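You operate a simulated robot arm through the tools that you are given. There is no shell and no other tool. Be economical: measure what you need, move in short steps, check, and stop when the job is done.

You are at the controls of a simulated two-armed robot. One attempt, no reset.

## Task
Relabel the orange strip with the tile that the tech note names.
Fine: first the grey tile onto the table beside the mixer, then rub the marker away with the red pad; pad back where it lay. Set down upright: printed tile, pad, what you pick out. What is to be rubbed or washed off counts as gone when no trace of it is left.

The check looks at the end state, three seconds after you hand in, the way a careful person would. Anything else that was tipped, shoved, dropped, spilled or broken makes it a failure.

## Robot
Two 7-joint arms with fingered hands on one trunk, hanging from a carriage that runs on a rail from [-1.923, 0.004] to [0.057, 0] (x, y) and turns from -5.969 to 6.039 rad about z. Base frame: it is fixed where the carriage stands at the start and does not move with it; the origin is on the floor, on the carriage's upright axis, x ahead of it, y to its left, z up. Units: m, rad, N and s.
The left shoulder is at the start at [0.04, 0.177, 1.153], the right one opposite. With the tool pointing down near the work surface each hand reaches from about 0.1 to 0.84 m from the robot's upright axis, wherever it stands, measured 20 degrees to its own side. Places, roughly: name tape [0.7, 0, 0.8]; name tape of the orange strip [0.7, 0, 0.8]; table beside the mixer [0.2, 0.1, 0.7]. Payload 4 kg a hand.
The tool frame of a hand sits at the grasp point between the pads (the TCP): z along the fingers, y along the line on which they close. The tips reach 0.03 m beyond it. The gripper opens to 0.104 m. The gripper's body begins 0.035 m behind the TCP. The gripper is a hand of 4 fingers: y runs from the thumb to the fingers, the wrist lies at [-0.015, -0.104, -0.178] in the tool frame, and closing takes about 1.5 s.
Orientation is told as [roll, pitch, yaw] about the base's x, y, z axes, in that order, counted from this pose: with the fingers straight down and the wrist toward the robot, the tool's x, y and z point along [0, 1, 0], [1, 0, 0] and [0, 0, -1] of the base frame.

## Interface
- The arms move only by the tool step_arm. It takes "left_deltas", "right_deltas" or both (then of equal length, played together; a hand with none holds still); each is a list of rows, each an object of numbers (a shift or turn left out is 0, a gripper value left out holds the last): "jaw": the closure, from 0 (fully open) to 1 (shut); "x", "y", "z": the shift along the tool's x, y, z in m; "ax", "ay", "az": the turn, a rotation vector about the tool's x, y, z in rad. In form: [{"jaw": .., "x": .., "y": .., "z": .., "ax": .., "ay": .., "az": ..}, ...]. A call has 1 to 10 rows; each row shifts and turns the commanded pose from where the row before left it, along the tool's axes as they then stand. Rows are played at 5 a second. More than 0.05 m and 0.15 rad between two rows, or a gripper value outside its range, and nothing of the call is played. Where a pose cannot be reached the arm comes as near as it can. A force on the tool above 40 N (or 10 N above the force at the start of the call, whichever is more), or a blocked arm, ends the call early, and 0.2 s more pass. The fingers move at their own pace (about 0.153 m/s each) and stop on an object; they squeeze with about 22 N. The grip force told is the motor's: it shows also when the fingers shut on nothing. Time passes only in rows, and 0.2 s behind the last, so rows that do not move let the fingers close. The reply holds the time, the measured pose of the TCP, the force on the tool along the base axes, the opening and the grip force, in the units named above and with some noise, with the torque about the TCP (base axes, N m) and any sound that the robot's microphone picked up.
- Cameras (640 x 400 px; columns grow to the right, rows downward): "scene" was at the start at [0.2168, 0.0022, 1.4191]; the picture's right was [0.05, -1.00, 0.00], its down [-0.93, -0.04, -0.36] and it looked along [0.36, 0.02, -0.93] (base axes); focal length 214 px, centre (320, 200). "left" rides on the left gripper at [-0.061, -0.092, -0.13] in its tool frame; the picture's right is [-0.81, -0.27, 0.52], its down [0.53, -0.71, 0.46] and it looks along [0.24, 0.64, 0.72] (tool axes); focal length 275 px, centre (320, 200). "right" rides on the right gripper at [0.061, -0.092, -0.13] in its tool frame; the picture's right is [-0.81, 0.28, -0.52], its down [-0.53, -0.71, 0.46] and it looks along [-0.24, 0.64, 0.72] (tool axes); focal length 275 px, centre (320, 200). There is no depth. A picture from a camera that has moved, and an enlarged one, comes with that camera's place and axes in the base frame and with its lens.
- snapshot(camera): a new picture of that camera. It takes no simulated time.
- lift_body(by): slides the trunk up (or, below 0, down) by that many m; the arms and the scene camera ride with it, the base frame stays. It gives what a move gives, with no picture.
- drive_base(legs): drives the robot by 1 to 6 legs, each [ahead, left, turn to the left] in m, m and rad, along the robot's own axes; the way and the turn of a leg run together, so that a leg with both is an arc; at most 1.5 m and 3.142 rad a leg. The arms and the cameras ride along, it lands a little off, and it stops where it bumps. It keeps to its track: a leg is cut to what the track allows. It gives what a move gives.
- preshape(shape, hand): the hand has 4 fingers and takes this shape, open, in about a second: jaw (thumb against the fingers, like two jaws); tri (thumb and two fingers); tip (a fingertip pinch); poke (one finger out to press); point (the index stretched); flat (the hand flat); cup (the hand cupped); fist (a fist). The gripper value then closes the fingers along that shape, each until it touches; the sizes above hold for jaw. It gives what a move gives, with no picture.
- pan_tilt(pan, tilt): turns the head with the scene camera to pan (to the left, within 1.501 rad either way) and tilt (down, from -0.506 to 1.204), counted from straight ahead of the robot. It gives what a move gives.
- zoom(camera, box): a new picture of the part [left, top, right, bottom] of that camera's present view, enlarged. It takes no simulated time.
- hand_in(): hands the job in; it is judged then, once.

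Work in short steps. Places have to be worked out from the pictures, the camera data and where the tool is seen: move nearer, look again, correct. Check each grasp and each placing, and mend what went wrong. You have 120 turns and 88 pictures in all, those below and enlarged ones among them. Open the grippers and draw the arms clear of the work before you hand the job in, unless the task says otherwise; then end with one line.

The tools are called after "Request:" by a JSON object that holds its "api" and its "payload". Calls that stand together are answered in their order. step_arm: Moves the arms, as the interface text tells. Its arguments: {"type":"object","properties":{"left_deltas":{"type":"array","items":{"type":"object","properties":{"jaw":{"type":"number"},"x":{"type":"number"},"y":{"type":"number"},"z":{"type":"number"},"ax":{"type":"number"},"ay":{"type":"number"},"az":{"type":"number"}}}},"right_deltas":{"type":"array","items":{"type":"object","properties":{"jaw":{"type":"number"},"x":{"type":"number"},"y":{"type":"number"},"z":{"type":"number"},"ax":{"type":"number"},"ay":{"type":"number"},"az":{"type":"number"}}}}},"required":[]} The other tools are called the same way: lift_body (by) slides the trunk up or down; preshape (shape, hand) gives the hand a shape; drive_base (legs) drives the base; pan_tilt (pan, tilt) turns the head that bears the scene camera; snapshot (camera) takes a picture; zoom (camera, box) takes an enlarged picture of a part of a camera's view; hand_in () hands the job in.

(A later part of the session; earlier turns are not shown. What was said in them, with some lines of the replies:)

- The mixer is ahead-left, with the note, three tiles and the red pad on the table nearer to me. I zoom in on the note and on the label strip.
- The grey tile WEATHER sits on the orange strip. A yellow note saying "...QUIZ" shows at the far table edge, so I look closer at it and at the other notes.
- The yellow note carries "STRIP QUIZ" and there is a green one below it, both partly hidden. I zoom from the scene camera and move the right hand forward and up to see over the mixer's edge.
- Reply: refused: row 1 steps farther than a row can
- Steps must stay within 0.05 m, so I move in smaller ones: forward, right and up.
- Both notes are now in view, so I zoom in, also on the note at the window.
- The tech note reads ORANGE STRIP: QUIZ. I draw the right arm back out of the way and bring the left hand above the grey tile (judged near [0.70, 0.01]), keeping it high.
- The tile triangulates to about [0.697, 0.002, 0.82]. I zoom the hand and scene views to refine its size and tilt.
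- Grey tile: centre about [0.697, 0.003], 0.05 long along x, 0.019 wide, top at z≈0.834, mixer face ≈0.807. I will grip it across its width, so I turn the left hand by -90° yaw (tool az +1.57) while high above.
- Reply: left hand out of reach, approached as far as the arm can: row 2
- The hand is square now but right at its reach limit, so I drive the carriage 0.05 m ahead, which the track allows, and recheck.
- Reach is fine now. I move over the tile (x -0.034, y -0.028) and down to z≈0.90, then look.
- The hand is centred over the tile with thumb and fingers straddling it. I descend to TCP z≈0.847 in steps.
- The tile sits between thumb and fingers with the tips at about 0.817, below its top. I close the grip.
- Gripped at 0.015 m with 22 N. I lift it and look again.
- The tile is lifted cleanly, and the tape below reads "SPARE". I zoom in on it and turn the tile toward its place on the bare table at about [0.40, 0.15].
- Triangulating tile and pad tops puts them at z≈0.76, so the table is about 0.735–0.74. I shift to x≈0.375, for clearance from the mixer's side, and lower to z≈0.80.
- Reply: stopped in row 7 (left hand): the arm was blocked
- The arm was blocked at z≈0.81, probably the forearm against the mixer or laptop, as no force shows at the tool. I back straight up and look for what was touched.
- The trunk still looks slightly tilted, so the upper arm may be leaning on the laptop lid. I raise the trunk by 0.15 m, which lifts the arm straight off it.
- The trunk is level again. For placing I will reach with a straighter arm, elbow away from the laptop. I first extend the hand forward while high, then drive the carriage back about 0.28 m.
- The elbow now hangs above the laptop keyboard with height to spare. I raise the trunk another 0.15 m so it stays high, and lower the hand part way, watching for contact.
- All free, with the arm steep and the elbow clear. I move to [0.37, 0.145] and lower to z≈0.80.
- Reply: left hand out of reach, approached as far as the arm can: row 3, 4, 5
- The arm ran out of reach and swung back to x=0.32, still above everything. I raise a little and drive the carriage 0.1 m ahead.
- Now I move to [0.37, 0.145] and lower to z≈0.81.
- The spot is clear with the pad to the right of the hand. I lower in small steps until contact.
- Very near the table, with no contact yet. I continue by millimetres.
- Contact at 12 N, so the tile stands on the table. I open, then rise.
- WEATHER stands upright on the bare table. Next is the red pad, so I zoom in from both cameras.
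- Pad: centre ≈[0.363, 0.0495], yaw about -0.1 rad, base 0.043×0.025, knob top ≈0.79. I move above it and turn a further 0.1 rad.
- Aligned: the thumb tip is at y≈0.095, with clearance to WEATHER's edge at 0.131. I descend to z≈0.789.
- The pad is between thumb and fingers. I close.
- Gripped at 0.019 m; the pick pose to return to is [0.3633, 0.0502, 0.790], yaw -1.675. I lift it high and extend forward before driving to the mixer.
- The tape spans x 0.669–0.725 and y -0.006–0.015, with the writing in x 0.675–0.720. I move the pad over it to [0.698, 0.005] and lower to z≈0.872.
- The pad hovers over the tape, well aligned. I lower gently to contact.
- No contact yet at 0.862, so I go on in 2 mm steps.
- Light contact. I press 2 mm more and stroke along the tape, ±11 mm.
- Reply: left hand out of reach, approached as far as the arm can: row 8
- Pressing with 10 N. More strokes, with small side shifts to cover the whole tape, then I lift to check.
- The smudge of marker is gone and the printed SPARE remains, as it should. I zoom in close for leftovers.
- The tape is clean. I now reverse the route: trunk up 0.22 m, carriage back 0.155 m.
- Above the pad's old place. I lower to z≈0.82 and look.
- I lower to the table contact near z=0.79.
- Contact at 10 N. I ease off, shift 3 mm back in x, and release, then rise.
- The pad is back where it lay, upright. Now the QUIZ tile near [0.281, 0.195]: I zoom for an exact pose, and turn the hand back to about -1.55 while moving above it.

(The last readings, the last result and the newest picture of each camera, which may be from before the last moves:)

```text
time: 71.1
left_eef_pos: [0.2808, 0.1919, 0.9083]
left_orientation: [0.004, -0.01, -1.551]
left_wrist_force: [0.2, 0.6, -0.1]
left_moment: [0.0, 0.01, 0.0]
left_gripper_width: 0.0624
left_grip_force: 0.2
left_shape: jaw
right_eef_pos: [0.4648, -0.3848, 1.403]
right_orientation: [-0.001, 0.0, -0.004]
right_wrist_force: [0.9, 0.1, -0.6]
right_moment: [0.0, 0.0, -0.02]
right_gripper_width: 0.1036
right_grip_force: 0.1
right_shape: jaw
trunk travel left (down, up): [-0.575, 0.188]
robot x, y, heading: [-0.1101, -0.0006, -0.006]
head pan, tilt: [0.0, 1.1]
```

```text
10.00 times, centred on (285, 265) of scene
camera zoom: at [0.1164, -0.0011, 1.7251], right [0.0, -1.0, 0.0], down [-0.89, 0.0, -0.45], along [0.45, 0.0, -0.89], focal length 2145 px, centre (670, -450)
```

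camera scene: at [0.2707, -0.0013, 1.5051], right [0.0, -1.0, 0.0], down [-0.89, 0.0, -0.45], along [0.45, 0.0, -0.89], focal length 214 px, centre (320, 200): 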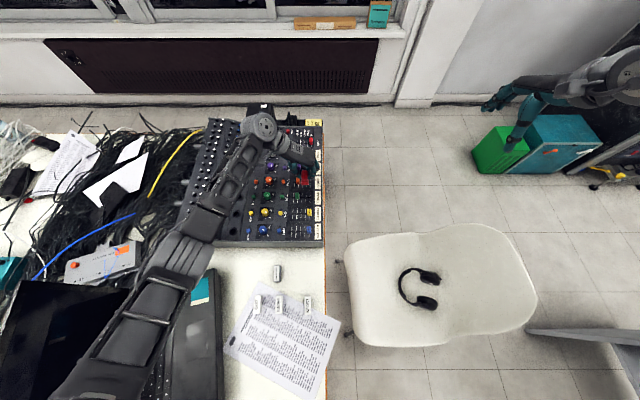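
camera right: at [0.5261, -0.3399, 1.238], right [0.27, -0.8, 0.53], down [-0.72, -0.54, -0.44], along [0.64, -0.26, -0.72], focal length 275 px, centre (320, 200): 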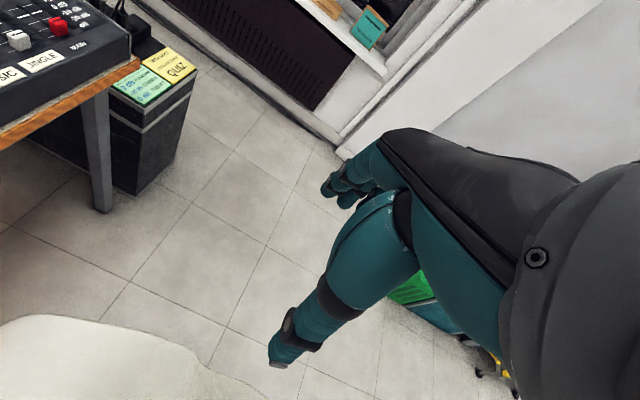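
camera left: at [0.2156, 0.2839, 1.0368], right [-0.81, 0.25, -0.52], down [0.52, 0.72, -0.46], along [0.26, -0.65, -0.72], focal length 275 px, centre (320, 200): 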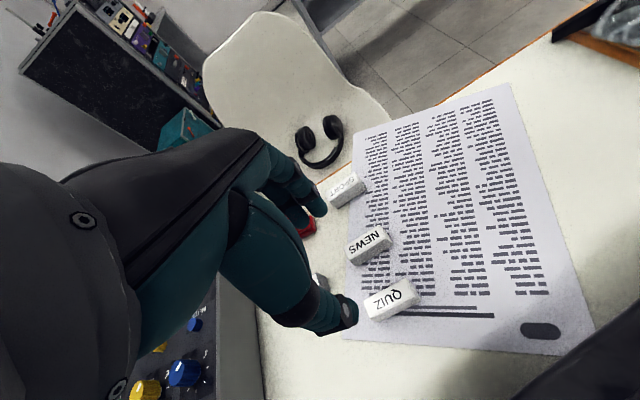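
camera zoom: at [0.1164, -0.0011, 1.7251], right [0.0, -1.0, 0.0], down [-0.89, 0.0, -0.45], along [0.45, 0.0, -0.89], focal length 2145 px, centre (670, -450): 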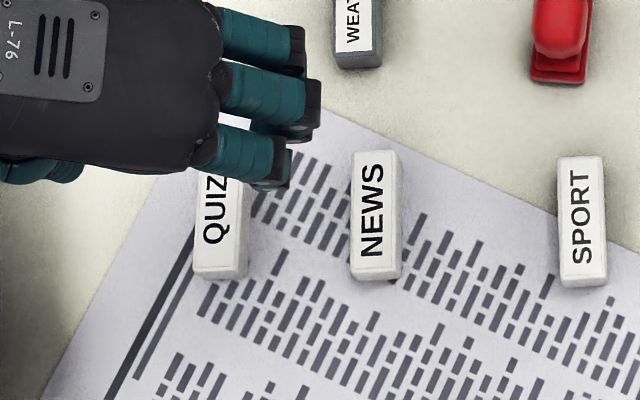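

QUIZ centre ≈[0.2815, 0.195], yaw about +0.04. I correct slightly, narrow the opening to clear NEWS, and descend in stages.

Request:
{"api": "step_arm", "payload": {"left_deltas": [{"y": -0.003, "az": -0.025, "jaw": 0.5}, {"z": 0.03}, {"z": 0.03}, {}]}}

Request:
{"api": "zoom", "payload": {"camera": "left", "box": [230, 180, 470, 360]}}

Request:
{"api": "zoom", "payload": {"camera": "scene", "box": [255, 245, 315, 285]}}

```text
time: 72.1
left_eef_pos: [0.2804, 0.1947, 0.8482]
left_orientation: [0.004, -0.011, -1.526]
left_wrist_force: [0.7, 0.5, -0.1]
left_moment: [-0.04, 0.01, 0.02]
left_gripper_width: 0.0521
left_grip_force: 0.1
left_shape: jaw
right_eef_pos: [0.4646, -0.3841, 1.4017]
right_orientation: [-0.001, 0.001, -0.004]
right_wrist_force: [-0.7, 0.4, -1.1]
right_moment: [0.0, 0.02, 0.02]
right_gripper_width: 0.1038
right_grip_force: 0.1
right_shape: jaw
trunk travel left (down, up): [-0.575, 0.188]
robot x, y, heading: [-0.1083, -0.0024, -0.004]
head pan, tilt: [0.0, 1.1]
```

```text
2.22 times, centred on (350, 270) of left
camera zoom: at [0.2131, 0.2851, 0.9761], right [-0.82, 0.23, -0.52], down [0.5, 0.73, -0.46], along [0.27, -0.64, -0.72], focal length 612 px, centre (253, 44)
```

zoom: 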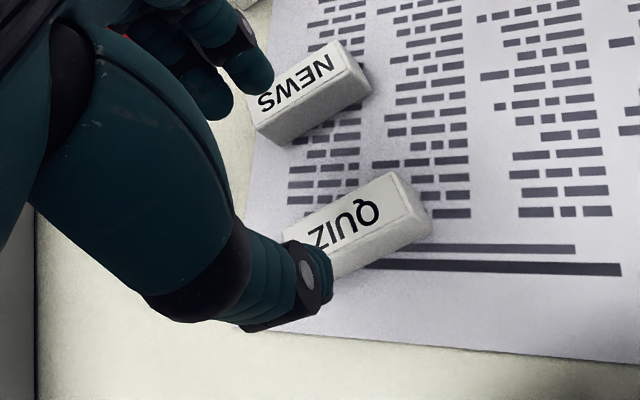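

```text
10.00 times, centred on (285, 265) of scene
camera zoom: at [0.1163, -0.0011, 1.725], right [0.0, -1.0, 0.0], down [-0.89, 0.0, -0.45], along [0.45, 0.0, -0.89], focal length 2145 px, centre (670, -450)
```

zoom: 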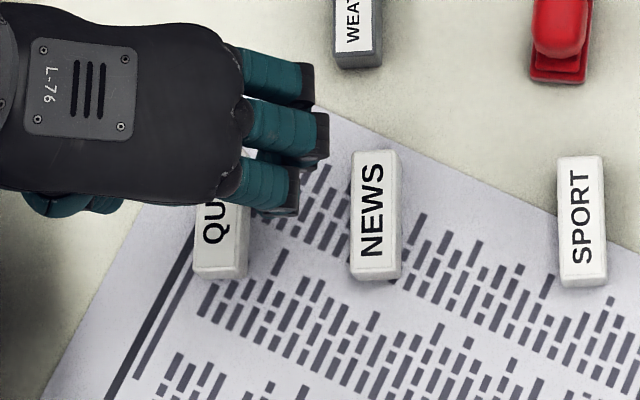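

The outer finger is only millimetres from NEWS, so I narrow the opening to about 0.038 before going lower.

Request:
{"api": "step_arm", "payload": {"left_deltas": [{"jaw": 0.63}, {}, {"z": 0.02}, {}]}}

Request:
{"api": "zoom", "payload": {"camera": "left", "box": [230, 180, 470, 360]}}

Request:
{"api": "zoom", "payload": {"camera": "scene", "box": [255, 245, 315, 285]}}

```text
time: 73.1
left_eef_pos: [0.2808, 0.1948, 0.8277]
left_orientation: [0.003, -0.009, -1.53]
left_wrist_force: [0.2, -0.8, -0.2]
left_moment: [0.03, 0.0, -0.04]
left_gripper_width: 0.0388
left_grip_force: 0.1
left_shape: jaw
right_eef_pos: [0.4644, -0.3844, 1.403]
right_orientation: [0.0, 0.0, -0.006]
right_wrist_force: [-0.1, 0.2, -0.4]
right_moment: [0.01, -0.01, -0.07]
right_gripper_width: 0.1036
right_grip_force: 0.0
right_shape: jaw
trunk travel left (down, up): [-0.575, 0.188]
robot x, y, heading: [-0.1093, 0.0007, -0.006]
head pan, tilt: [0.0, 1.1]
```

```text
2.22 times, centred on (350, 270) of left
camera zoom: at [0.2123, 0.2845, 0.9564], right [-0.82, 0.23, -0.52], down [0.5, 0.73, -0.46], along [0.27, -0.64, -0.72], focal length 612 px, centre (253, 44)
```

zoom: 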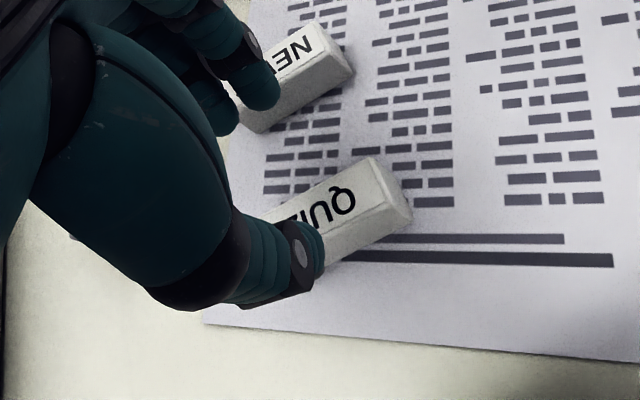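

```text
10.00 times, centred on (285, 265) of scene
camera zoom: at [0.1163, -0.0011, 1.725], right [0.0, -1.0, 0.0], down [-0.89, 0.0, -0.45], along [0.45, 0.0, -0.89], focal length 2145 px, centre (670, -450)
```

zoom: 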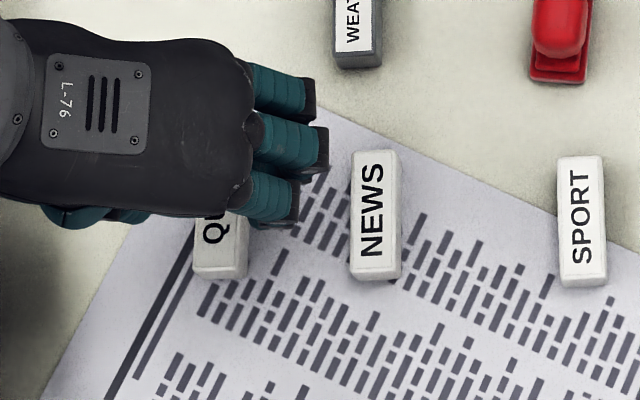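

Clearance is good now. I descend the last 5 cm gently.

Request:
{"api": "step_arm", "payload": {"left_deltas": [{"z": 0.015}, {"z": 0.015}, {"z": 0.012}, {"z": 0.008}, {}]}}

Request:
{"api": "zoom", "payload": {"camera": "left", "box": [230, 150, 470, 330]}}

```text
time: 74.3
left_eef_pos: [0.2813, 0.1954, 0.7772]
left_orientation: [0.003, -0.011, -1.526]
left_wrist_force: [-0.6, 0.1, 0.0]
left_moment: [0.01, -0.01, -0.03]
left_gripper_width: 0.039
left_grip_force: 0.1
left_shape: jaw
right_eef_pos: [0.4651, -0.3844, 1.4037]
right_orientation: [-0.001, 0.0, -0.006]
right_wrist_force: [0.2, 0.4, 0.5]
right_moment: [0.01, -0.02, -0.01]
right_gripper_width: 0.1038
right_grip_force: 0.0
right_shape: jaw
trunk travel left (down, up): [-0.575, 0.188]
robot x, y, heading: [-0.1122, -0.0028, -0.006]
head pan, tilt: [0.0, 1.1]
```

```text
2.22 times, centred on (350, 240) of left
camera zoom: at [0.2127, 0.2852, 0.9066], right [-0.82, 0.23, -0.52], down [0.5, 0.73, -0.46], along [0.27, -0.64, -0.72], focal length 612 px, centre (253, 111)
```

zoom: 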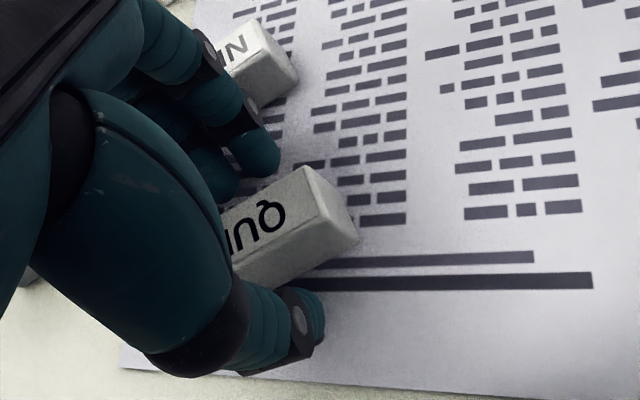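

QUIZ is neatly straddled and NEWS is untouched. I close.

Request:
{"api": "step_arm", "payload": {"left_deltas": [{"jaw": 0.75}, {"jaw": 0.85}, {"jaw": 1.0}, {}, {}, {}]}}

Request:
{"api": "step_arm", "payload": {"left_deltas": [{"z": -0.02}, {"z": -0.04}, {"z": -0.045}, {"z": -0.045}, {}]}}

Request:
{"api": "snapshot", "payload": {"camera": "left"}}

Request:
{"api": "zoom", "payload": {"camera": "scene", "box": [225, 220, 335, 300]}}

```text
time: 75.7
left_eef_pos: [0.2801, 0.1948, 0.7787]
left_orientation: [0.002, -0.01, -1.526]
left_wrist_force: [0.8, -0.5, -0.7]
left_moment: [-0.01, 0.03, -0.02]
left_gripper_width: 0.0148
left_grip_force: 22.0
left_shape: jaw
right_eef_pos: [0.4648, -0.3844, 1.4037]
right_orientation: [0.001, 0.0, -0.003]
right_wrist_force: [-0.7, 0.3, -0.5]
right_moment: [0.0, 0.01, -0.01]
right_gripper_width: 0.1036
right_grip_force: 0.1
right_shape: jaw
trunk travel left (down, up): [-0.575, 0.188]
robot x, y, heading: [-0.1079, 0.0022, -0.001]
head pan, tilt: [0.0, 1.1]
```

```text
time: 76.9
left_eef_pos: [0.281, 0.1963, 0.929]
left_orientation: [0.001, -0.009, -1.528]
left_wrist_force: [0.0, -0.6, -0.5]
left_moment: [0.0, -0.01, -0.01]
left_gripper_width: 0.0146
left_grip_force: 22.0
left_shape: jaw
right_eef_pos: [0.465, -0.384, 1.403]
right_orientation: [-0.001, 0.0, -0.002]
right_wrist_force: [0.1, 0.0, -0.3]
right_moment: [-0.02, 0.0, -0.02]
right_gripper_width: 0.1037
right_grip_force: 0.2
right_shape: jaw
trunk travel left (down, up): [-0.575, 0.188]
robot x, y, heading: [-0.1102, -0.0001, -0.008]
head pan, tilt: [0.0, 1.1]
```

```text
18 pictures are left
camera left: at [0.2131, 0.2871, 1.0568], right [-0.82, 0.23, -0.52], down [0.5, 0.73, -0.46], along [0.27, -0.64, -0.72], focal length 275 px, centre (320, 200)
```

left: 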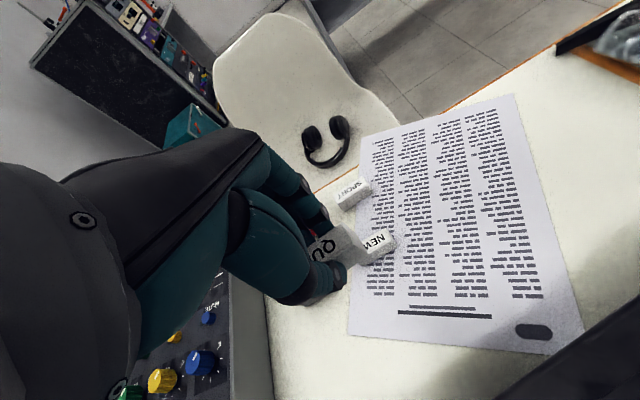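

```text
5.00 times, centred on (280, 260) of scene
camera zoom: at [0.1163, -0.0011, 1.725], right [0.0, -1.0, 0.0], down [-0.89, 0.0, -0.45], along [0.45, 0.0, -0.89], focal length 1072 px, centre (520, -100)
```

zoom: 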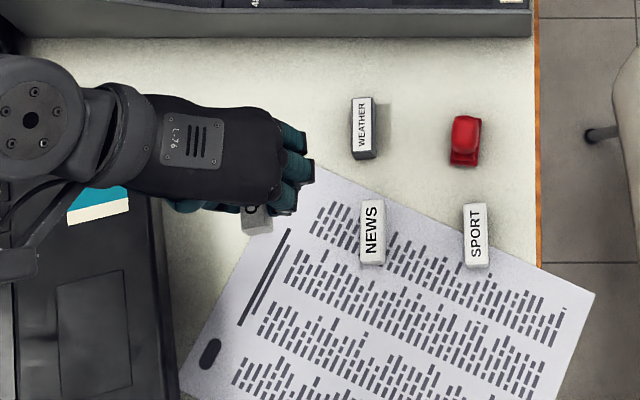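

QUIZ is held and the rest is undisturbed. I take the same route to the mixer: up, forward, drive, trunk down.

Request:
{"api": "step_arm", "payload": {"left_deltas": [{"z": -0.045}, {"z": -0.045}, {"z": -0.045}, {"z": -0.045}, {"z": -0.03}, {"x": 0.04, "y": 0.025}, {"x": 0.04, "y": 0.025}, {"x": 0.04, "y": 0.025}, {"x": 0.04, "y": 0.025}, {"x": 0.04, "y": 0.025}]}}

Request:
{"api": "step_arm", "payload": {"left_deltas": [{"x": 0.04, "y": 0.01, "az": 0.045}, {}]}}

Request:
{"api": "drive_base", "payload": {"legs": [[0.16, 0, 0]]}}

Request:
{"api": "lift_body", "payload": {"by": -0.23}}

Request:
{"api": "snapshot", "payload": {"camera": "left"}}

Request:
{"api": "zoom", "payload": {"camera": "scene", "box": [280, 130, 340, 200]}}

```text
time: 79.1
left_eef_pos: [0.4812, 0.082, 1.1399]
left_orientation: [0.004, -0.01, -1.527]
left_wrist_force: [0.6, -0.1, -0.2]
left_moment: [0.0, 0.04, -0.01]
left_gripper_width: 0.0144
left_grip_force: 22.1
left_shape: jaw
right_eef_pos: [0.4651, -0.3847, 1.4027]
right_orientation: [0.001, 0.0, -0.003]
right_wrist_force: [0.7, 0.3, 0.4]
right_moment: [-0.03, -0.01, 0.01]
right_gripper_width: 0.1038
right_grip_force: 0.0
right_shape: jaw
trunk travel left (down, up): [-0.575, 0.188]
robot x, y, heading: [-0.1086, 0.0007, -0.007]
head pan, tilt: [0.0, 1.1]
```

```text
time: 79.7
left_eef_pos: [0.5233, 0.0758, 1.1398]
left_orientation: [0.002, -0.009, -1.572]
left_wrist_force: [0.8, 0.9, -0.7]
left_moment: [0.04, 0.01, -0.02]
left_gripper_width: 0.0143
left_grip_force: 22.0
left_shape: jaw
right_eef_pos: [0.4641, -0.3836, 1.4026]
right_orientation: [-0.001, -0.001, -0.005]
right_wrist_force: [-0.4, 0.5, 0.3]
right_moment: [0.01, 0.04, 0.0]
right_gripper_width: 0.1037
right_grip_force: 0.1
right_shape: jaw
trunk travel left (down, up): [-0.575, 0.188]
robot x, y, heading: [-0.1083, 0.0007, -0.004]
head pan, tilt: [0.0, 1.1]
```

```text
time: 81.1
left_eef_pos: [0.6797, 0.0767, 1.1404]
left_orientation: [0.004, -0.011, -1.573]
left_wrist_force: [-0.6, -0.4, -0.8]
left_moment: [-0.02, 0.03, 0.05]
left_gripper_width: 0.0141
left_grip_force: 21.7
left_shape: jaw
right_eef_pos: [0.6222, -0.3853, 1.4027]
right_orientation: [0.001, 0.0, -0.003]
right_wrist_force: [-1.0, -0.2, 0.3]
right_moment: [-0.03, 0.0, -0.01]
right_gripper_width: 0.1037
right_grip_force: 0.0
right_shape: jaw
trunk travel left (down, up): [-0.575, 0.188]
robot x, y, heading: [0.0483, 0.0014, -0.002]
head pan, tilt: [0.0, 1.1]
```

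```text
time: 83.5
left_eef_pos: [0.6799, 0.0769, 0.9097]
left_orientation: [0.002, -0.01, -1.573]
left_wrist_force: [1.1, -0.2, 0.8]
left_moment: [-0.01, 0.01, -0.02]
left_gripper_width: 0.0145
left_grip_force: 22.3
left_shape: jaw
right_eef_pos: [0.6227, -0.3857, 1.1722]
right_orientation: [-0.001, 0.0, -0.002]
right_wrist_force: [0.3, -0.8, -0.5]
right_moment: [-0.02, -0.02, -0.01]
right_gripper_width: 0.1036
right_grip_force: 0.1
right_shape: jaw
trunk travel left (down, up): [-0.345, 0.418]
robot x, y, heading: [0.0468, 0.0007, -0.003]
head pan, tilt: [0.0, 1.1]
```

```text
16 pictures are left
camera left: at [0.6163, 0.1694, 1.0388], right [-0.81, 0.27, -0.52], down [0.54, 0.71, -0.46], along [0.25, -0.65, -0.72], focal length 275 px, centre (320, 200)
```

left: 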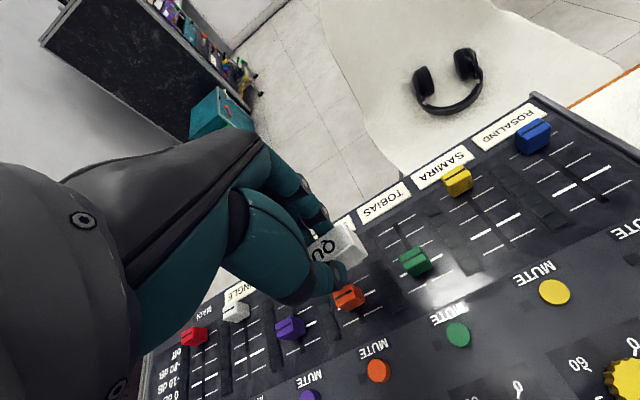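

```text
5.71 times, centred on (310, 165) of scene
camera zoom: at [0.2737, -0.0015, 1.4951], right [0.0, -1.0, 0.0], down [-0.89, 0.0, -0.45], along [0.45, 0.0, -0.89], focal length 1226 px, centre (377, 400)
```

zoom: 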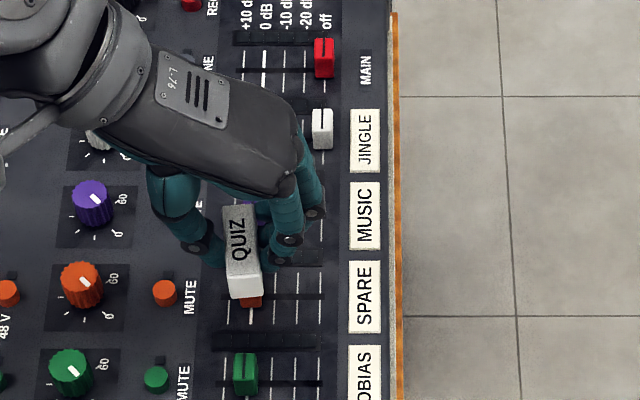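

The tile seems rotated a little within the grip. I zoom in to measure that angle.

Request:
{"api": "zoom", "payload": {"camera": "scene", "box": [312, 160, 328, 170]}}

Request:
{"api": "zoom", "payload": {"camera": "scene", "box": [312, 160, 340, 190]}}

```text
16.00 times, centred on (320, 165) of scene
camera zoom: at [0.2737, -0.0015, 1.4951], right [0.0, -1.0, 0.0], down [-0.89, 0.0, -0.45], along [0.45, 0.0, -0.89], focal length 3432 px, centre (320, 760)
```

zoom: 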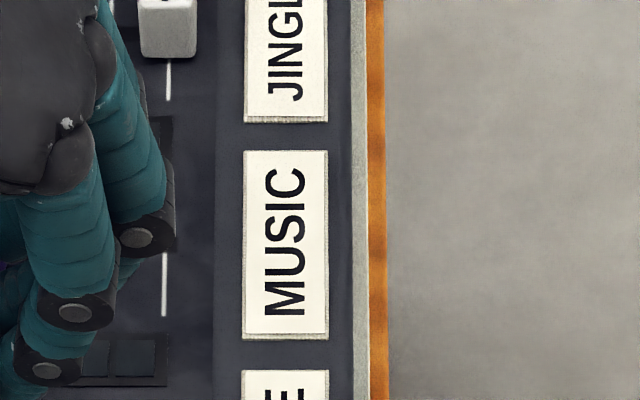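

```text
13.33 times, centred on (326, 175) of scene
camera zoom: at [0.2737, -0.0015, 1.4951], right [0.0, -1.0, 0.0], down [-0.89, 0.0, -0.45], along [0.45, 0.0, -0.89], focal length 2860 px, centre (240, 533)
```

zoom: 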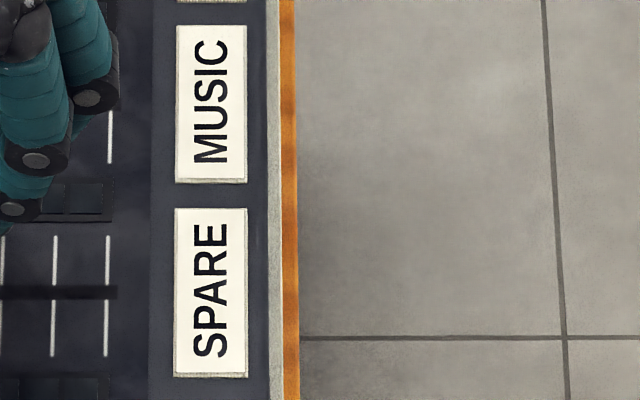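

I move over the tape and turn -0.13 rad to compensate, then measure again.

Request:
{"api": "step_arm", "payload": {"left_deltas": [{"x": 0.008, "y": 0.036}, {"x": 0.009, "y": 0.036}, {"az": 0.13}, {}]}}

Request:
{"api": "zoom", "payload": {"camera": "scene", "box": [298, 155, 338, 190]}}

```text
time: 84.5
left_eef_pos: [0.6969, 0.0035, 0.9102]
left_orientation: [0.004, -0.012, -1.703]
left_wrist_force: [-0.2, 0.4, -0.3]
left_moment: [0.0, 0.0, -0.02]
left_gripper_width: 0.0144
left_grip_force: 22.2
left_shape: jaw
right_eef_pos: [0.6214, -0.3841, 1.173]
right_orientation: [0.0, 0.0, -0.004]
right_wrist_force: [-0.2, 0.8, -0.2]
right_moment: [0.02, -0.02, 0.01]
right_gripper_width: 0.1036
right_grip_force: 0.1
right_shape: jaw
trunk travel left (down, up): [-0.345, 0.418]
robot x, y, heading: [0.0453, 0.0012, -0.003]
head pan, tilt: [0.0, 1.1]
```

```text
11.43 times, centred on (318, 172) of scene
camera zoom: at [0.2734, -0.0015, 1.495], right [0.0, -1.0, 0.0], down [-0.89, 0.0, -0.45], along [0.45, 0.0, -0.89], focal length 2451 px, centre (343, 514)
```

zoom: 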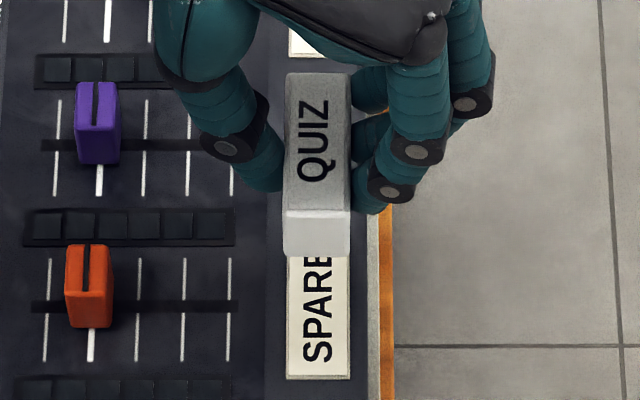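

The tile is now parallel to the tape and centred (about 2 mm too far in x). I lower it towards contact, expected near TCP z 0.842–0.85.

Request:
{"api": "step_arm", "payload": {"left_deltas": [{"x": -0.0015}, {"z": 0.02}, {"z": 0.02}, {"z": 0.012}, {}]}}

Request:
{"api": "zoom", "payload": {"camera": "scene", "box": [298, 160, 338, 195]}}

```text
time: 85.7
left_eef_pos: [0.694, 0.0031, 0.8593]
left_orientation: [0.004, -0.012, -1.702]
left_wrist_force: [0.6, -0.3, 0.0]
left_moment: [-0.01, -0.05, -0.04]
left_gripper_width: 0.0143
left_grip_force: 21.9
left_shape: jaw
right_eef_pos: [0.6217, -0.3851, 1.1726]
right_orientation: [0.0, 0.0, -0.006]
right_wrist_force: [-0.6, -0.3, -0.4]
right_moment: [-0.02, 0.03, -0.03]
right_gripper_width: 0.1042
right_grip_force: 0.0
right_shape: jaw
trunk travel left (down, up): [-0.345, 0.418]
robot x, y, heading: [0.052, -0.0009, -0.004]
head pan, tilt: [0.0, 1.1]
```

```text
11.43 times, centred on (318, 178) of scene
camera zoom: at [0.2736, -0.0014, 1.495], right [0.0, -1.0, 0.0], down [-0.89, 0.0, -0.45], along [0.45, 0.0, -0.89], focal length 2451 px, centre (343, 457)
```

zoom: 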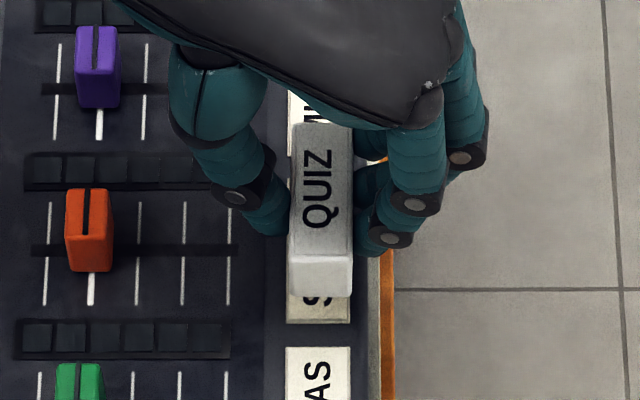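

About 15 mm to go, and the tile sits slightly near, so I shift +2.5 mm in x and lower further.

Request:
{"api": "step_arm", "payload": {"left_deltas": [{"x": 0.0025}, {"z": 0.006}, {"z": 0.004}, {}]}}

Request:
{"api": "step_arm", "payload": {"left_deltas": [{"z": 0.002}, {"z": 0.002}, {}]}}

```text
time: 86.7
left_eef_pos: [0.697, 0.0042, 0.8506]
left_orientation: [0.006, -0.008, -1.702]
left_wrist_force: [-0.4, 0.6, 0.0]
left_moment: [-0.02, 0.0, -0.01]
left_gripper_width: 0.0144
left_grip_force: 22.0
left_shape: jaw
right_eef_pos: [0.622, -0.3841, 1.1736]
right_orientation: [0.0, 0.001, -0.004]
right_wrist_force: [1.0, 1.2, 1.3]
right_moment: [-0.01, 0.01, 0.01]
right_gripper_width: 0.104
right_grip_force: 0.2
right_shape: jaw
trunk travel left (down, up): [-0.345, 0.418]
robot x, y, heading: [0.0529, 0.001, -0.004]
head pan, tilt: [0.0, 1.1]
```

```text
time: 87.5
left_eef_pos: [0.6955, 0.0038, 0.8461]
left_orientation: [0.004, -0.01, -1.701]
left_wrist_force: [0.0, -0.9, 0.0]
left_moment: [0.03, -0.04, 0.0]
left_gripper_width: 0.0144
left_grip_force: 21.7
left_shape: jaw
right_eef_pos: [0.622, -0.385, 1.1734]
right_orientation: [0.001, -0.002, -0.003]
right_wrist_force: [0.2, 0.1, 0.0]
right_moment: [0.0, 0.0, -0.02]
right_gripper_width: 0.1037
right_grip_force: 0.0
right_shape: jaw
trunk travel left (down, up): [-0.345, 0.418]
robot x, y, heading: [0.0482, -0.001, -0.004]
head pan, tilt: [0.0, 1.1]
```

No contact yet at 0.846, so I go on by 2 mm steps.

Request:
{"api": "step_arm", "payload": {"left_deltas": [{"z": 0.002}, {"z": 0.002}, {}]}}

Request:
{"api": "zoom", "payload": {"camera": "scene", "box": [298, 160, 338, 195]}}

```text
time: 88.3
left_eef_pos: [0.6948, 0.0028, 0.8439]
left_orientation: [0.004, -0.011, -1.7]
left_wrist_force: [-0.4, -0.1, 0.1]
left_moment: [-0.01, -0.01, -0.01]
left_gripper_width: 0.0145
left_grip_force: 22.3
left_shape: jaw
left hand out of reach, approached as far as the arm can: row 2
right_eef_pos: [0.6223, -0.3859, 1.1726]
right_orientation: [0.0, 0.0, -0.003]
right_wrist_force: [-0.8, -0.5, 0.1]
right_moment: [0.01, -0.03, -0.03]
right_gripper_width: 0.1038
right_grip_force: 0.1
right_shape: jaw
trunk travel left (down, up): [-0.345, 0.418]
robot x, y, heading: [0.0538, -0.0059, -0.003]
head pan, tilt: [0.0, 1.1]
```

```text
11.43 times, centred on (318, 178) of scene
camera zoom: at [0.2736, -0.0015, 1.495], right [0.0, -1.0, 0.0], down [-0.89, 0.0, -0.45], along [0.45, 0.0, -0.89], focal length 2451 px, centre (343, 457)
```

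zoom: 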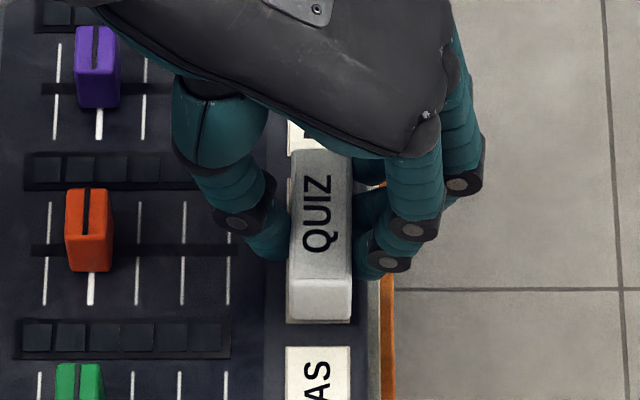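

The arm is at its reach limit with a couple of millimetres left. I raise the hand 6 cm and lower the trunk 6 cm so it has room, then place.

Request:
{"api": "step_arm", "payload": {"left_deltas": [{"z": -0.03}, {"z": -0.03}, {}]}}

Request:
{"api": "lift_body", "payload": {"by": -0.06}}

```text
time: 89.1
left_eef_pos: [0.6946, 0.005, 0.9034]
left_orientation: [0.005, -0.009, -1.702]
left_wrist_force: [0.0, 0.7, -1.4]
left_moment: [0.01, -0.03, 0.01]
left_gripper_width: 0.0143
left_grip_force: 22.1
left_shape: jaw
right_eef_pos: [0.6226, -0.3851, 1.1726]
right_orientation: [-0.001, 0.0, -0.004]
right_wrist_force: [-0.9, -0.3, 0.2]
right_moment: [0.0, 0.01, 0.01]
right_gripper_width: 0.1041
right_grip_force: 0.0
right_shape: jaw
trunk travel left (down, up): [-0.345, 0.418]
robot x, y, heading: [0.0478, -0.0022, -0.007]
head pan, tilt: [0.0, 1.1]
```

```text
time: 90.1
left_eef_pos: [0.6958, 0.0038, 0.8433]
left_orientation: [0.006, -0.01, -1.702]
left_wrist_force: [0.7, 0.2, -1.1]
left_moment: [0.03, 0.0, 0.01]
left_gripper_width: 0.0145
left_grip_force: 22.0
left_shape: jaw
right_eef_pos: [0.6225, -0.3846, 1.1137]
right_orientation: [0.001, -0.001, -0.004]
right_wrist_force: [-0.1, -0.2, 0.0]
right_moment: [0.02, 0.01, 0.02]
right_gripper_width: 0.1038
right_grip_force: 0.1
right_shape: jaw
trunk travel left (down, up): [-0.285, 0.478]
robot x, y, heading: [0.0513, 0.001, -0.004]
head pan, tilt: [0.0, 1.1]
```

Now I shift +3 mm in x and lower gently.

Request:
{"api": "step_arm", "payload": {"left_deltas": [{"x": 0.003}, {"z": 0.0015}, {"z": 0.0015}, {}]}}

Request:
{"api": "zoom", "payload": {"camera": "scene", "box": [298, 155, 338, 190]}}

```text
time: 91.1
left_eef_pos: [0.6988, 0.004, 0.8416]
left_orientation: [0.006, -0.013, -1.701]
left_wrist_force: [-0.8, 0.2, 5.3]
left_moment: [0.01, 0.0, -0.02]
left_gripper_width: 0.0148
left_grip_force: 21.8
left_shape: jaw
right_eef_pos: [0.6222, -0.3853, 1.1125]
right_orientation: [-0.001, 0.001, -0.003]
right_wrist_force: [0.5, 0.2, -0.4]
right_moment: [-0.02, 0.0, 0.02]
right_gripper_width: 0.104
right_grip_force: 0.1
right_shape: jaw
trunk travel left (down, up): [-0.285, 0.478]
robot x, y, heading: [0.0488, 0.0036, -0.004]
head pan, tilt: [0.0, 1.1]
```

```text
11.43 times, centred on (318, 172) of scene
camera zoom: at [0.2738, -0.0014, 1.4352], right [0.0, -1.0, 0.0], down [-0.89, 0.0, -0.45], along [0.45, 0.0, -0.89], focal length 2451 px, centre (343, 514)
```

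zoom: 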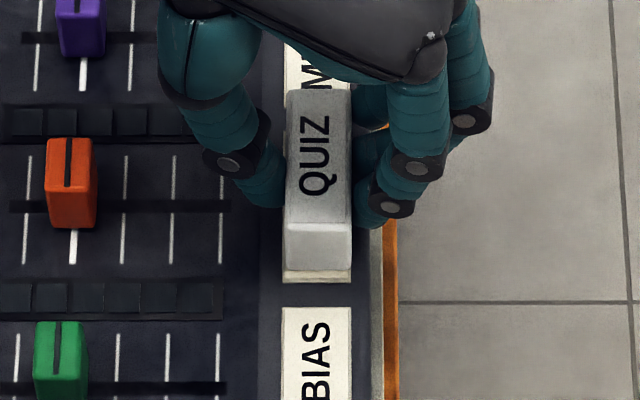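

Contact at 5 N, with the tile centred on the tape. I release and rise.

Request:
{"api": "step_arm", "payload": {"left_deltas": [{"jaw": 0.85}, {"jaw": 0.7}, {"jaw": 0.5}, {}, {"z": -0.01}, {"z": -0.03}, {"z": -0.045}, {"z": -0.045}, {"z": -0.045, "y": -0.02}]}}

Request:
{"api": "step_arm", "payload": {"left_deltas": [{"y": -0.045}, {"y": -0.045}, {"y": -0.045, "jaw": 0.0}, {}]}}

Request:
{"api": "zoom", "payload": {"camera": "scene", "box": [290, 150, 340, 195]}}

Request:
{"api": "zoom", "payload": {"camera": "left", "box": [280, 130, 480, 290]}}

```text
time: 93.1
left_eef_pos: [0.7011, 0.0257, 1.0177]
left_orientation: [0.002, -0.01, -1.703]
left_wrist_force: [0.4, -0.3, 0.3]
left_moment: [-0.01, 0.03, 0.02]
left_gripper_width: 0.0515
left_grip_force: 0.0
left_shape: jaw
right_eef_pos: [0.6225, -0.384, 1.1131]
right_orientation: [0.001, -0.001, -0.003]
right_wrist_force: [0.6, 0.3, -0.3]
right_moment: [0.01, 0.0, 0.02]
right_gripper_width: 0.1035
right_grip_force: 0.1
right_shape: jaw
trunk travel left (down, up): [-0.285, 0.478]
robot x, y, heading: [0.0494, -0.0, -0.005]
head pan, tilt: [0.0, 1.1]
```

```text
time: 94.1
left_eef_pos: [0.7193, 0.158, 1.0147]
left_orientation: [0.007, -0.012, -1.703]
left_wrist_force: [-0.3, -0.7, -0.5]
left_moment: [-0.02, -0.01, -0.02]
left_gripper_width: 0.1038
left_grip_force: 0.0
left_shape: jaw
right_eef_pos: [0.6214, -0.3857, 1.1127]
right_orientation: [0.001, -0.001, -0.003]
right_wrist_force: [0.0, -1.4, 0.4]
right_moment: [0.02, 0.02, 0.01]
right_gripper_width: 0.104
right_grip_force: 0.2
right_shape: jaw
trunk travel left (down, up): [-0.285, 0.478]
robot x, y, heading: [0.0503, 0.0, -0.008]
head pan, tilt: [0.0, 1.1]
```

```text
8.89 times, centred on (315, 172) of scene
camera zoom: at [0.2735, -0.0019, 1.435], right [0.0, -1.0, 0.0], down [-0.89, 0.0, -0.45], along [0.45, 0.0, -0.89], focal length 1906 px, centre (364, 444)
```

zoom: 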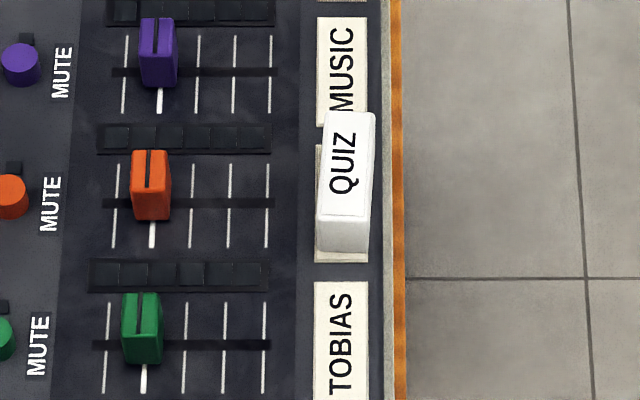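

```text
2.50 times, centred on (380, 210) of left
camera zoom: at [0.6684, 0.259, 1.1422], right [-0.77, 0.37, -0.52], down [0.62, 0.63, -0.46], along [0.16, -0.68, -0.72], focal length 688 px, centre (170, 175)
```

zoom: 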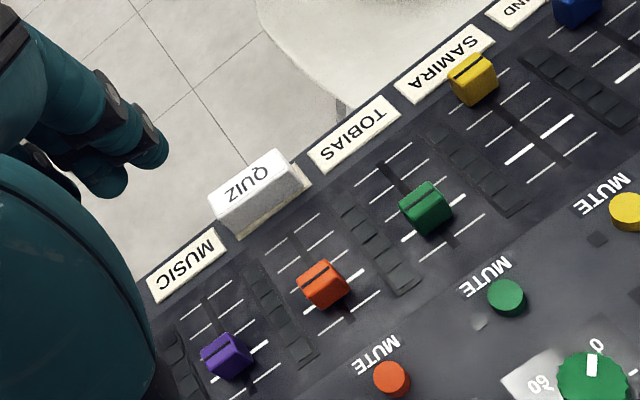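

On release the tile turned about -0.13 rad, back into line with the hand. I will regrip it with the hand square to the tape (yaw -1.573), so that the release leaves it straight. First I hover over it.

Request:
{"api": "step_arm", "payload": {"left_deltas": [{"az": -0.13, "jaw": 0.5}, {"x": -0.005, "y": 0.0385}, {"x": -0.005, "y": 0.0385}, {"x": -0.005, "y": 0.0385}, {"x": -0.0055, "y": 0.0385}, {"z": 0.04}, {"z": 0.04}, {}]}}

```text
time: 95.9
left_eef_pos: [0.699, 0.004, 0.9339]
left_orientation: [0.004, -0.01, -1.573]
left_wrist_force: [-0.1, -0.9, 0.3]
left_moment: [0.0, 0.01, 0.0]
left_gripper_width: 0.0524
left_grip_force: 0.0
left_shape: jaw
right_eef_pos: [0.6223, -0.3854, 1.113]
right_orientation: [-0.001, 0.001, -0.002]
right_wrist_force: [0.2, -0.1, 0.1]
right_moment: [-0.01, 0.03, 0.03]
right_gripper_width: 0.1038
right_grip_force: 0.1
right_shape: jaw
trunk travel left (down, up): [-0.285, 0.478]
robot x, y, heading: [0.049, 0.0017, -0.008]
head pan, tilt: [0.0, 1.1]
```

I descend to z≈0.842 and close.

Request:
{"api": "step_arm", "payload": {"left_deltas": [{"z": 0.03}, {"z": 0.03}, {"z": 0.02}, {"z": 0.011}, {}, {"jaw": 0.7}, {"jaw": 0.85}, {"jaw": 1.0}, {}, {}]}}

Request:
{"api": "zoom", "payload": {"camera": "scene", "box": [295, 150, 340, 190]}}

```text
time: 98.1
left_eef_pos: [0.6972, 0.0034, 0.8442]
left_orientation: [0.004, -0.009, -1.573]
left_wrist_force: [-0.8, 0.4, 0.5]
left_moment: [0.01, 0.04, 0.0]
left_gripper_width: 0.0144
left_grip_force: 22.6
left_shape: jaw
right_eef_pos: [0.6217, -0.3851, 1.1132]
right_orientation: [-0.001, -0.001, -0.004]
right_wrist_force: [-0.3, 0.2, 0.0]
right_moment: [-0.03, -0.01, -0.02]
right_gripper_width: 0.1037
right_grip_force: 0.0
right_shape: jaw
trunk travel left (down, up): [-0.285, 0.478]
robot x, y, heading: [0.0486, 0.0058, -0.004]
head pan, tilt: [0.0, 1.1]
```

```text
10.00 times, centred on (318, 170) of scene
camera zoom: at [0.2736, -0.0015, 1.435], right [0.0, -1.0, 0.0], down [-0.89, 0.0, -0.45], along [0.45, 0.0, -0.89], focal length 2145 px, centre (345, 500)
```

zoom: 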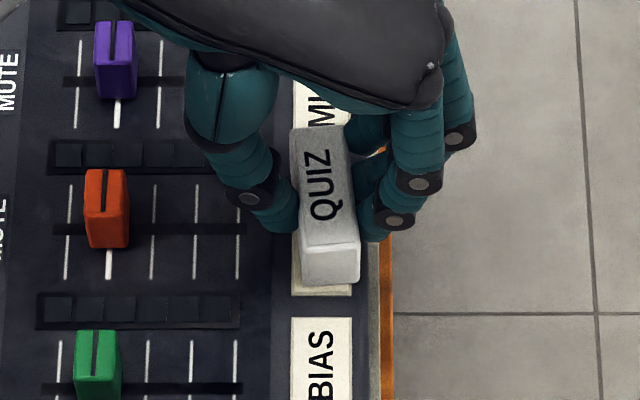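

As expected the tile turns within the grip. I lift 3 mm, shift +4 mm in y and +1.5 mm in x, lower, and release.

Request:
{"api": "step_arm", "payload": {"left_deltas": [{"z": -0.004}, {"y": -0.004, "x": 0.0015}, {"z": 0.004}, {"z": 0.001}, {}]}}

Request:
{"api": "step_arm", "payload": {"left_deltas": [{"jaw": 0.85}, {"jaw": 0.7}, {"jaw": 0.5}, {}, {"z": -0.01}, {"z": -0.03}, {"z": -0.045}, {"z": -0.045}, {"z": -0.045, "y": -0.02}]}}

Request:
{"api": "step_arm", "payload": {"left_deltas": [{"y": -0.045}, {"y": -0.045}, {"y": -0.045}, {}]}}

Request:
{"api": "zoom", "payload": {"camera": "scene", "box": [295, 150, 340, 190]}}

```text
time: 99.3
left_eef_pos: [0.6988, 0.0074, 0.843]
left_orientation: [0.002, -0.01, -1.573]
left_wrist_force: [0.1, -0.1, 0.0]
left_moment: [-0.02, 0.0, -0.02]
left_gripper_width: 0.0144
left_grip_force: 22.0
left_shape: jaw
right_eef_pos: [0.622, -0.3837, 1.1134]
right_orientation: [-0.001, 0.0, -0.004]
right_wrist_force: [-0.2, 0.0, -0.6]
right_moment: [-0.05, 0.02, 0.01]
right_gripper_width: 0.1038
right_grip_force: 0.0
right_shape: jaw
trunk travel left (down, up): [-0.285, 0.478]
robot x, y, heading: [0.0499, -0.0011, -0.002]
head pan, tilt: [0.0, 1.1]
```

```text
time: 101.3
left_eef_pos: [0.7006, 0.0287, 1.0192]
left_orientation: [0.005, -0.011, -1.571]
left_wrist_force: [0.2, 0.4, -0.2]
left_moment: [-0.04, -0.01, 0.0]
left_gripper_width: 0.0515
left_grip_force: 0.1
left_shape: jaw
right_eef_pos: [0.6219, -0.3827, 1.1134]
right_orientation: [0.003, 0.001, -0.003]
right_wrist_force: [0.0, 0.2, -0.2]
right_moment: [-0.07, 0.0, 0.03]
right_gripper_width: 0.1041
right_grip_force: 0.2
right_shape: jaw
trunk travel left (down, up): [-0.285, 0.478]
robot x, y, heading: [0.0486, -0.0015, -0.009]
head pan, tilt: [0.0, 1.1]
```

```text
time: 102.3
left_eef_pos: [0.6995, 0.1617, 1.013]
left_orientation: [0.003, -0.013, -1.572]
left_wrist_force: [-0.5, 0.7, -0.9]
left_moment: [0.02, 0.03, -0.01]
left_gripper_width: 0.0517
left_grip_force: 0.1
left_shape: jaw
right_eef_pos: [0.6219, -0.3862, 1.1129]
right_orientation: [0.0, 0.0, -0.004]
right_wrist_force: [0.8, 0.7, -0.6]
right_moment: [0.01, 0.01, 0.02]
right_gripper_width: 0.1039
right_grip_force: 0.1
right_shape: jaw
trunk travel left (down, up): [-0.285, 0.478]
robot x, y, heading: [0.0482, 0.0012, -0.005]
head pan, tilt: [0.0, 1.1]
```

```text
10.00 times, centred on (318, 170) of scene
camera zoom: at [0.2736, -0.002, 1.435], right [0.0, -1.0, 0.0], down [-0.89, 0.0, -0.45], along [0.45, 0.0, -0.89], focal length 2145 px, centre (345, 500)
```

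zoom: 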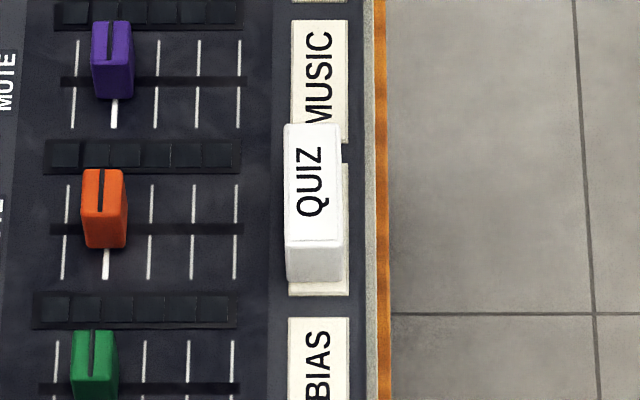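

QUIZ is now straight, flat and upright on the tape, within about 2 mm of centre. I raise the left hand clear, and return trunk and carriage to the start pose to compare the laptop and table with the first pictures.

Request:
{"api": "step_arm", "payload": {"left_deltas": [{"z": -0.045, "jaw": 0.0}, {"z": -0.045}, {"z": -0.03}, {}]}}

Request:
{"api": "drive_base", "payload": {"legs": [[-0.05, 0, 0]]}}

Request:
{"api": "lift_body", "payload": {"by": -0.01}}

Request:
{"api": "snapshot", "payload": {"camera": "scene"}}

```text
time: 103.3
left_eef_pos: [0.6983, 0.1661, 1.1358]
left_orientation: [0.003, -0.01, -1.573]
left_wrist_force: [-0.1, 0.5, -0.4]
left_moment: [0.01, 0.0, 0.02]
left_gripper_width: 0.1039
left_grip_force: 0.1
left_shape: jaw
right_eef_pos: [0.6215, -0.3863, 1.1128]
right_orientation: [0.0, 0.001, -0.003]
right_wrist_force: [0.2, 0.5, 0.8]
right_moment: [0.02, -0.01, 0.03]
right_gripper_width: 0.104
right_grip_force: 0.0
right_shape: jaw
trunk travel left (down, up): [-0.285, 0.478]
robot x, y, heading: [0.0479, -0.0, -0.008]
head pan, tilt: [0.0, 1.1]
```

```text
time: 104.2
left_eef_pos: [0.6469, 0.1642, 1.134]
left_orientation: [0.001, -0.01, -1.573]
left_wrist_force: [-0.5, -0.1, -0.6]
left_moment: [-0.02, 0.0, 0.0]
left_gripper_width: 0.1039
left_grip_force: 0.1
left_shape: jaw
right_eef_pos: [0.5702, -0.3848, 1.1128]
right_orientation: [0.0, 0.004, -0.004]
right_wrist_force: [-0.2, -0.1, -0.5]
right_moment: [-0.02, -0.02, -0.02]
right_gripper_width: 0.1039
right_grip_force: 0.0
right_shape: jaw
trunk travel left (down, up): [-0.285, 0.478]
robot x, y, heading: [-0.0008, -0.0011, -0.009]
head pan, tilt: [0.0, 1.1]
```

```text
time: 104.8
left_eef_pos: [0.6494, 0.164, 1.1254]
left_orientation: [0.005, -0.01, -1.571]
left_wrist_force: [1.0, -1.3, 0.0]
left_moment: [0.01, -0.01, -0.01]
left_gripper_width: 0.1036
left_grip_force: 0.0
left_shape: jaw
right_eef_pos: [0.5705, -0.3851, 1.1027]
right_orientation: [-0.002, 0.0, -0.003]
right_wrist_force: [1.1, 0.5, -0.3]
right_moment: [0.01, -0.02, 0.01]
right_gripper_width: 0.1037
right_grip_force: 0.0
right_shape: jaw
trunk travel left (down, up): [-0.275, 0.488]
robot x, y, heading: [-0.0016, -0.0005, -0.004]
head pan, tilt: [0.0, 1.1]
```

```text
4 pictures are left
camera scene: at [0.2233, -0.0016, 1.425], right [-0.01, -1.0, 0.0], down [-0.89, 0.0, -0.45], along [0.45, 0.0, -0.89], focal length 214 px, centre (320, 200)
```

scene: 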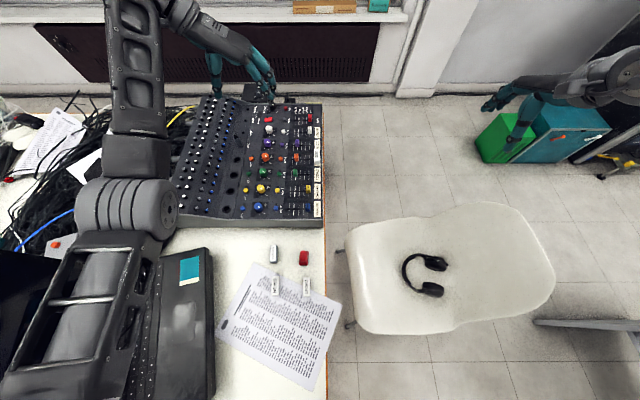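

The laptop, mixer, paper, chair and other tiles line up with the first pictures to about a pixel. Both hands are open and high above the work, so I hand in.

Request:
{"api": "hand_in", "payload": {}}

```text
The job is handed in.
```

The orange strip now carries QUIZ, the tile the tech note names: it sits upright on the tape, about 2 mm off centre. The marker is rubbed off with no trace seen, the red pad is back where it lay, and the grey WEATHER tile stands upright on the table beside the mixer. Early on the left arm was blocked by something, probably the laptop; in the final picture the laptop shows no visible shift.
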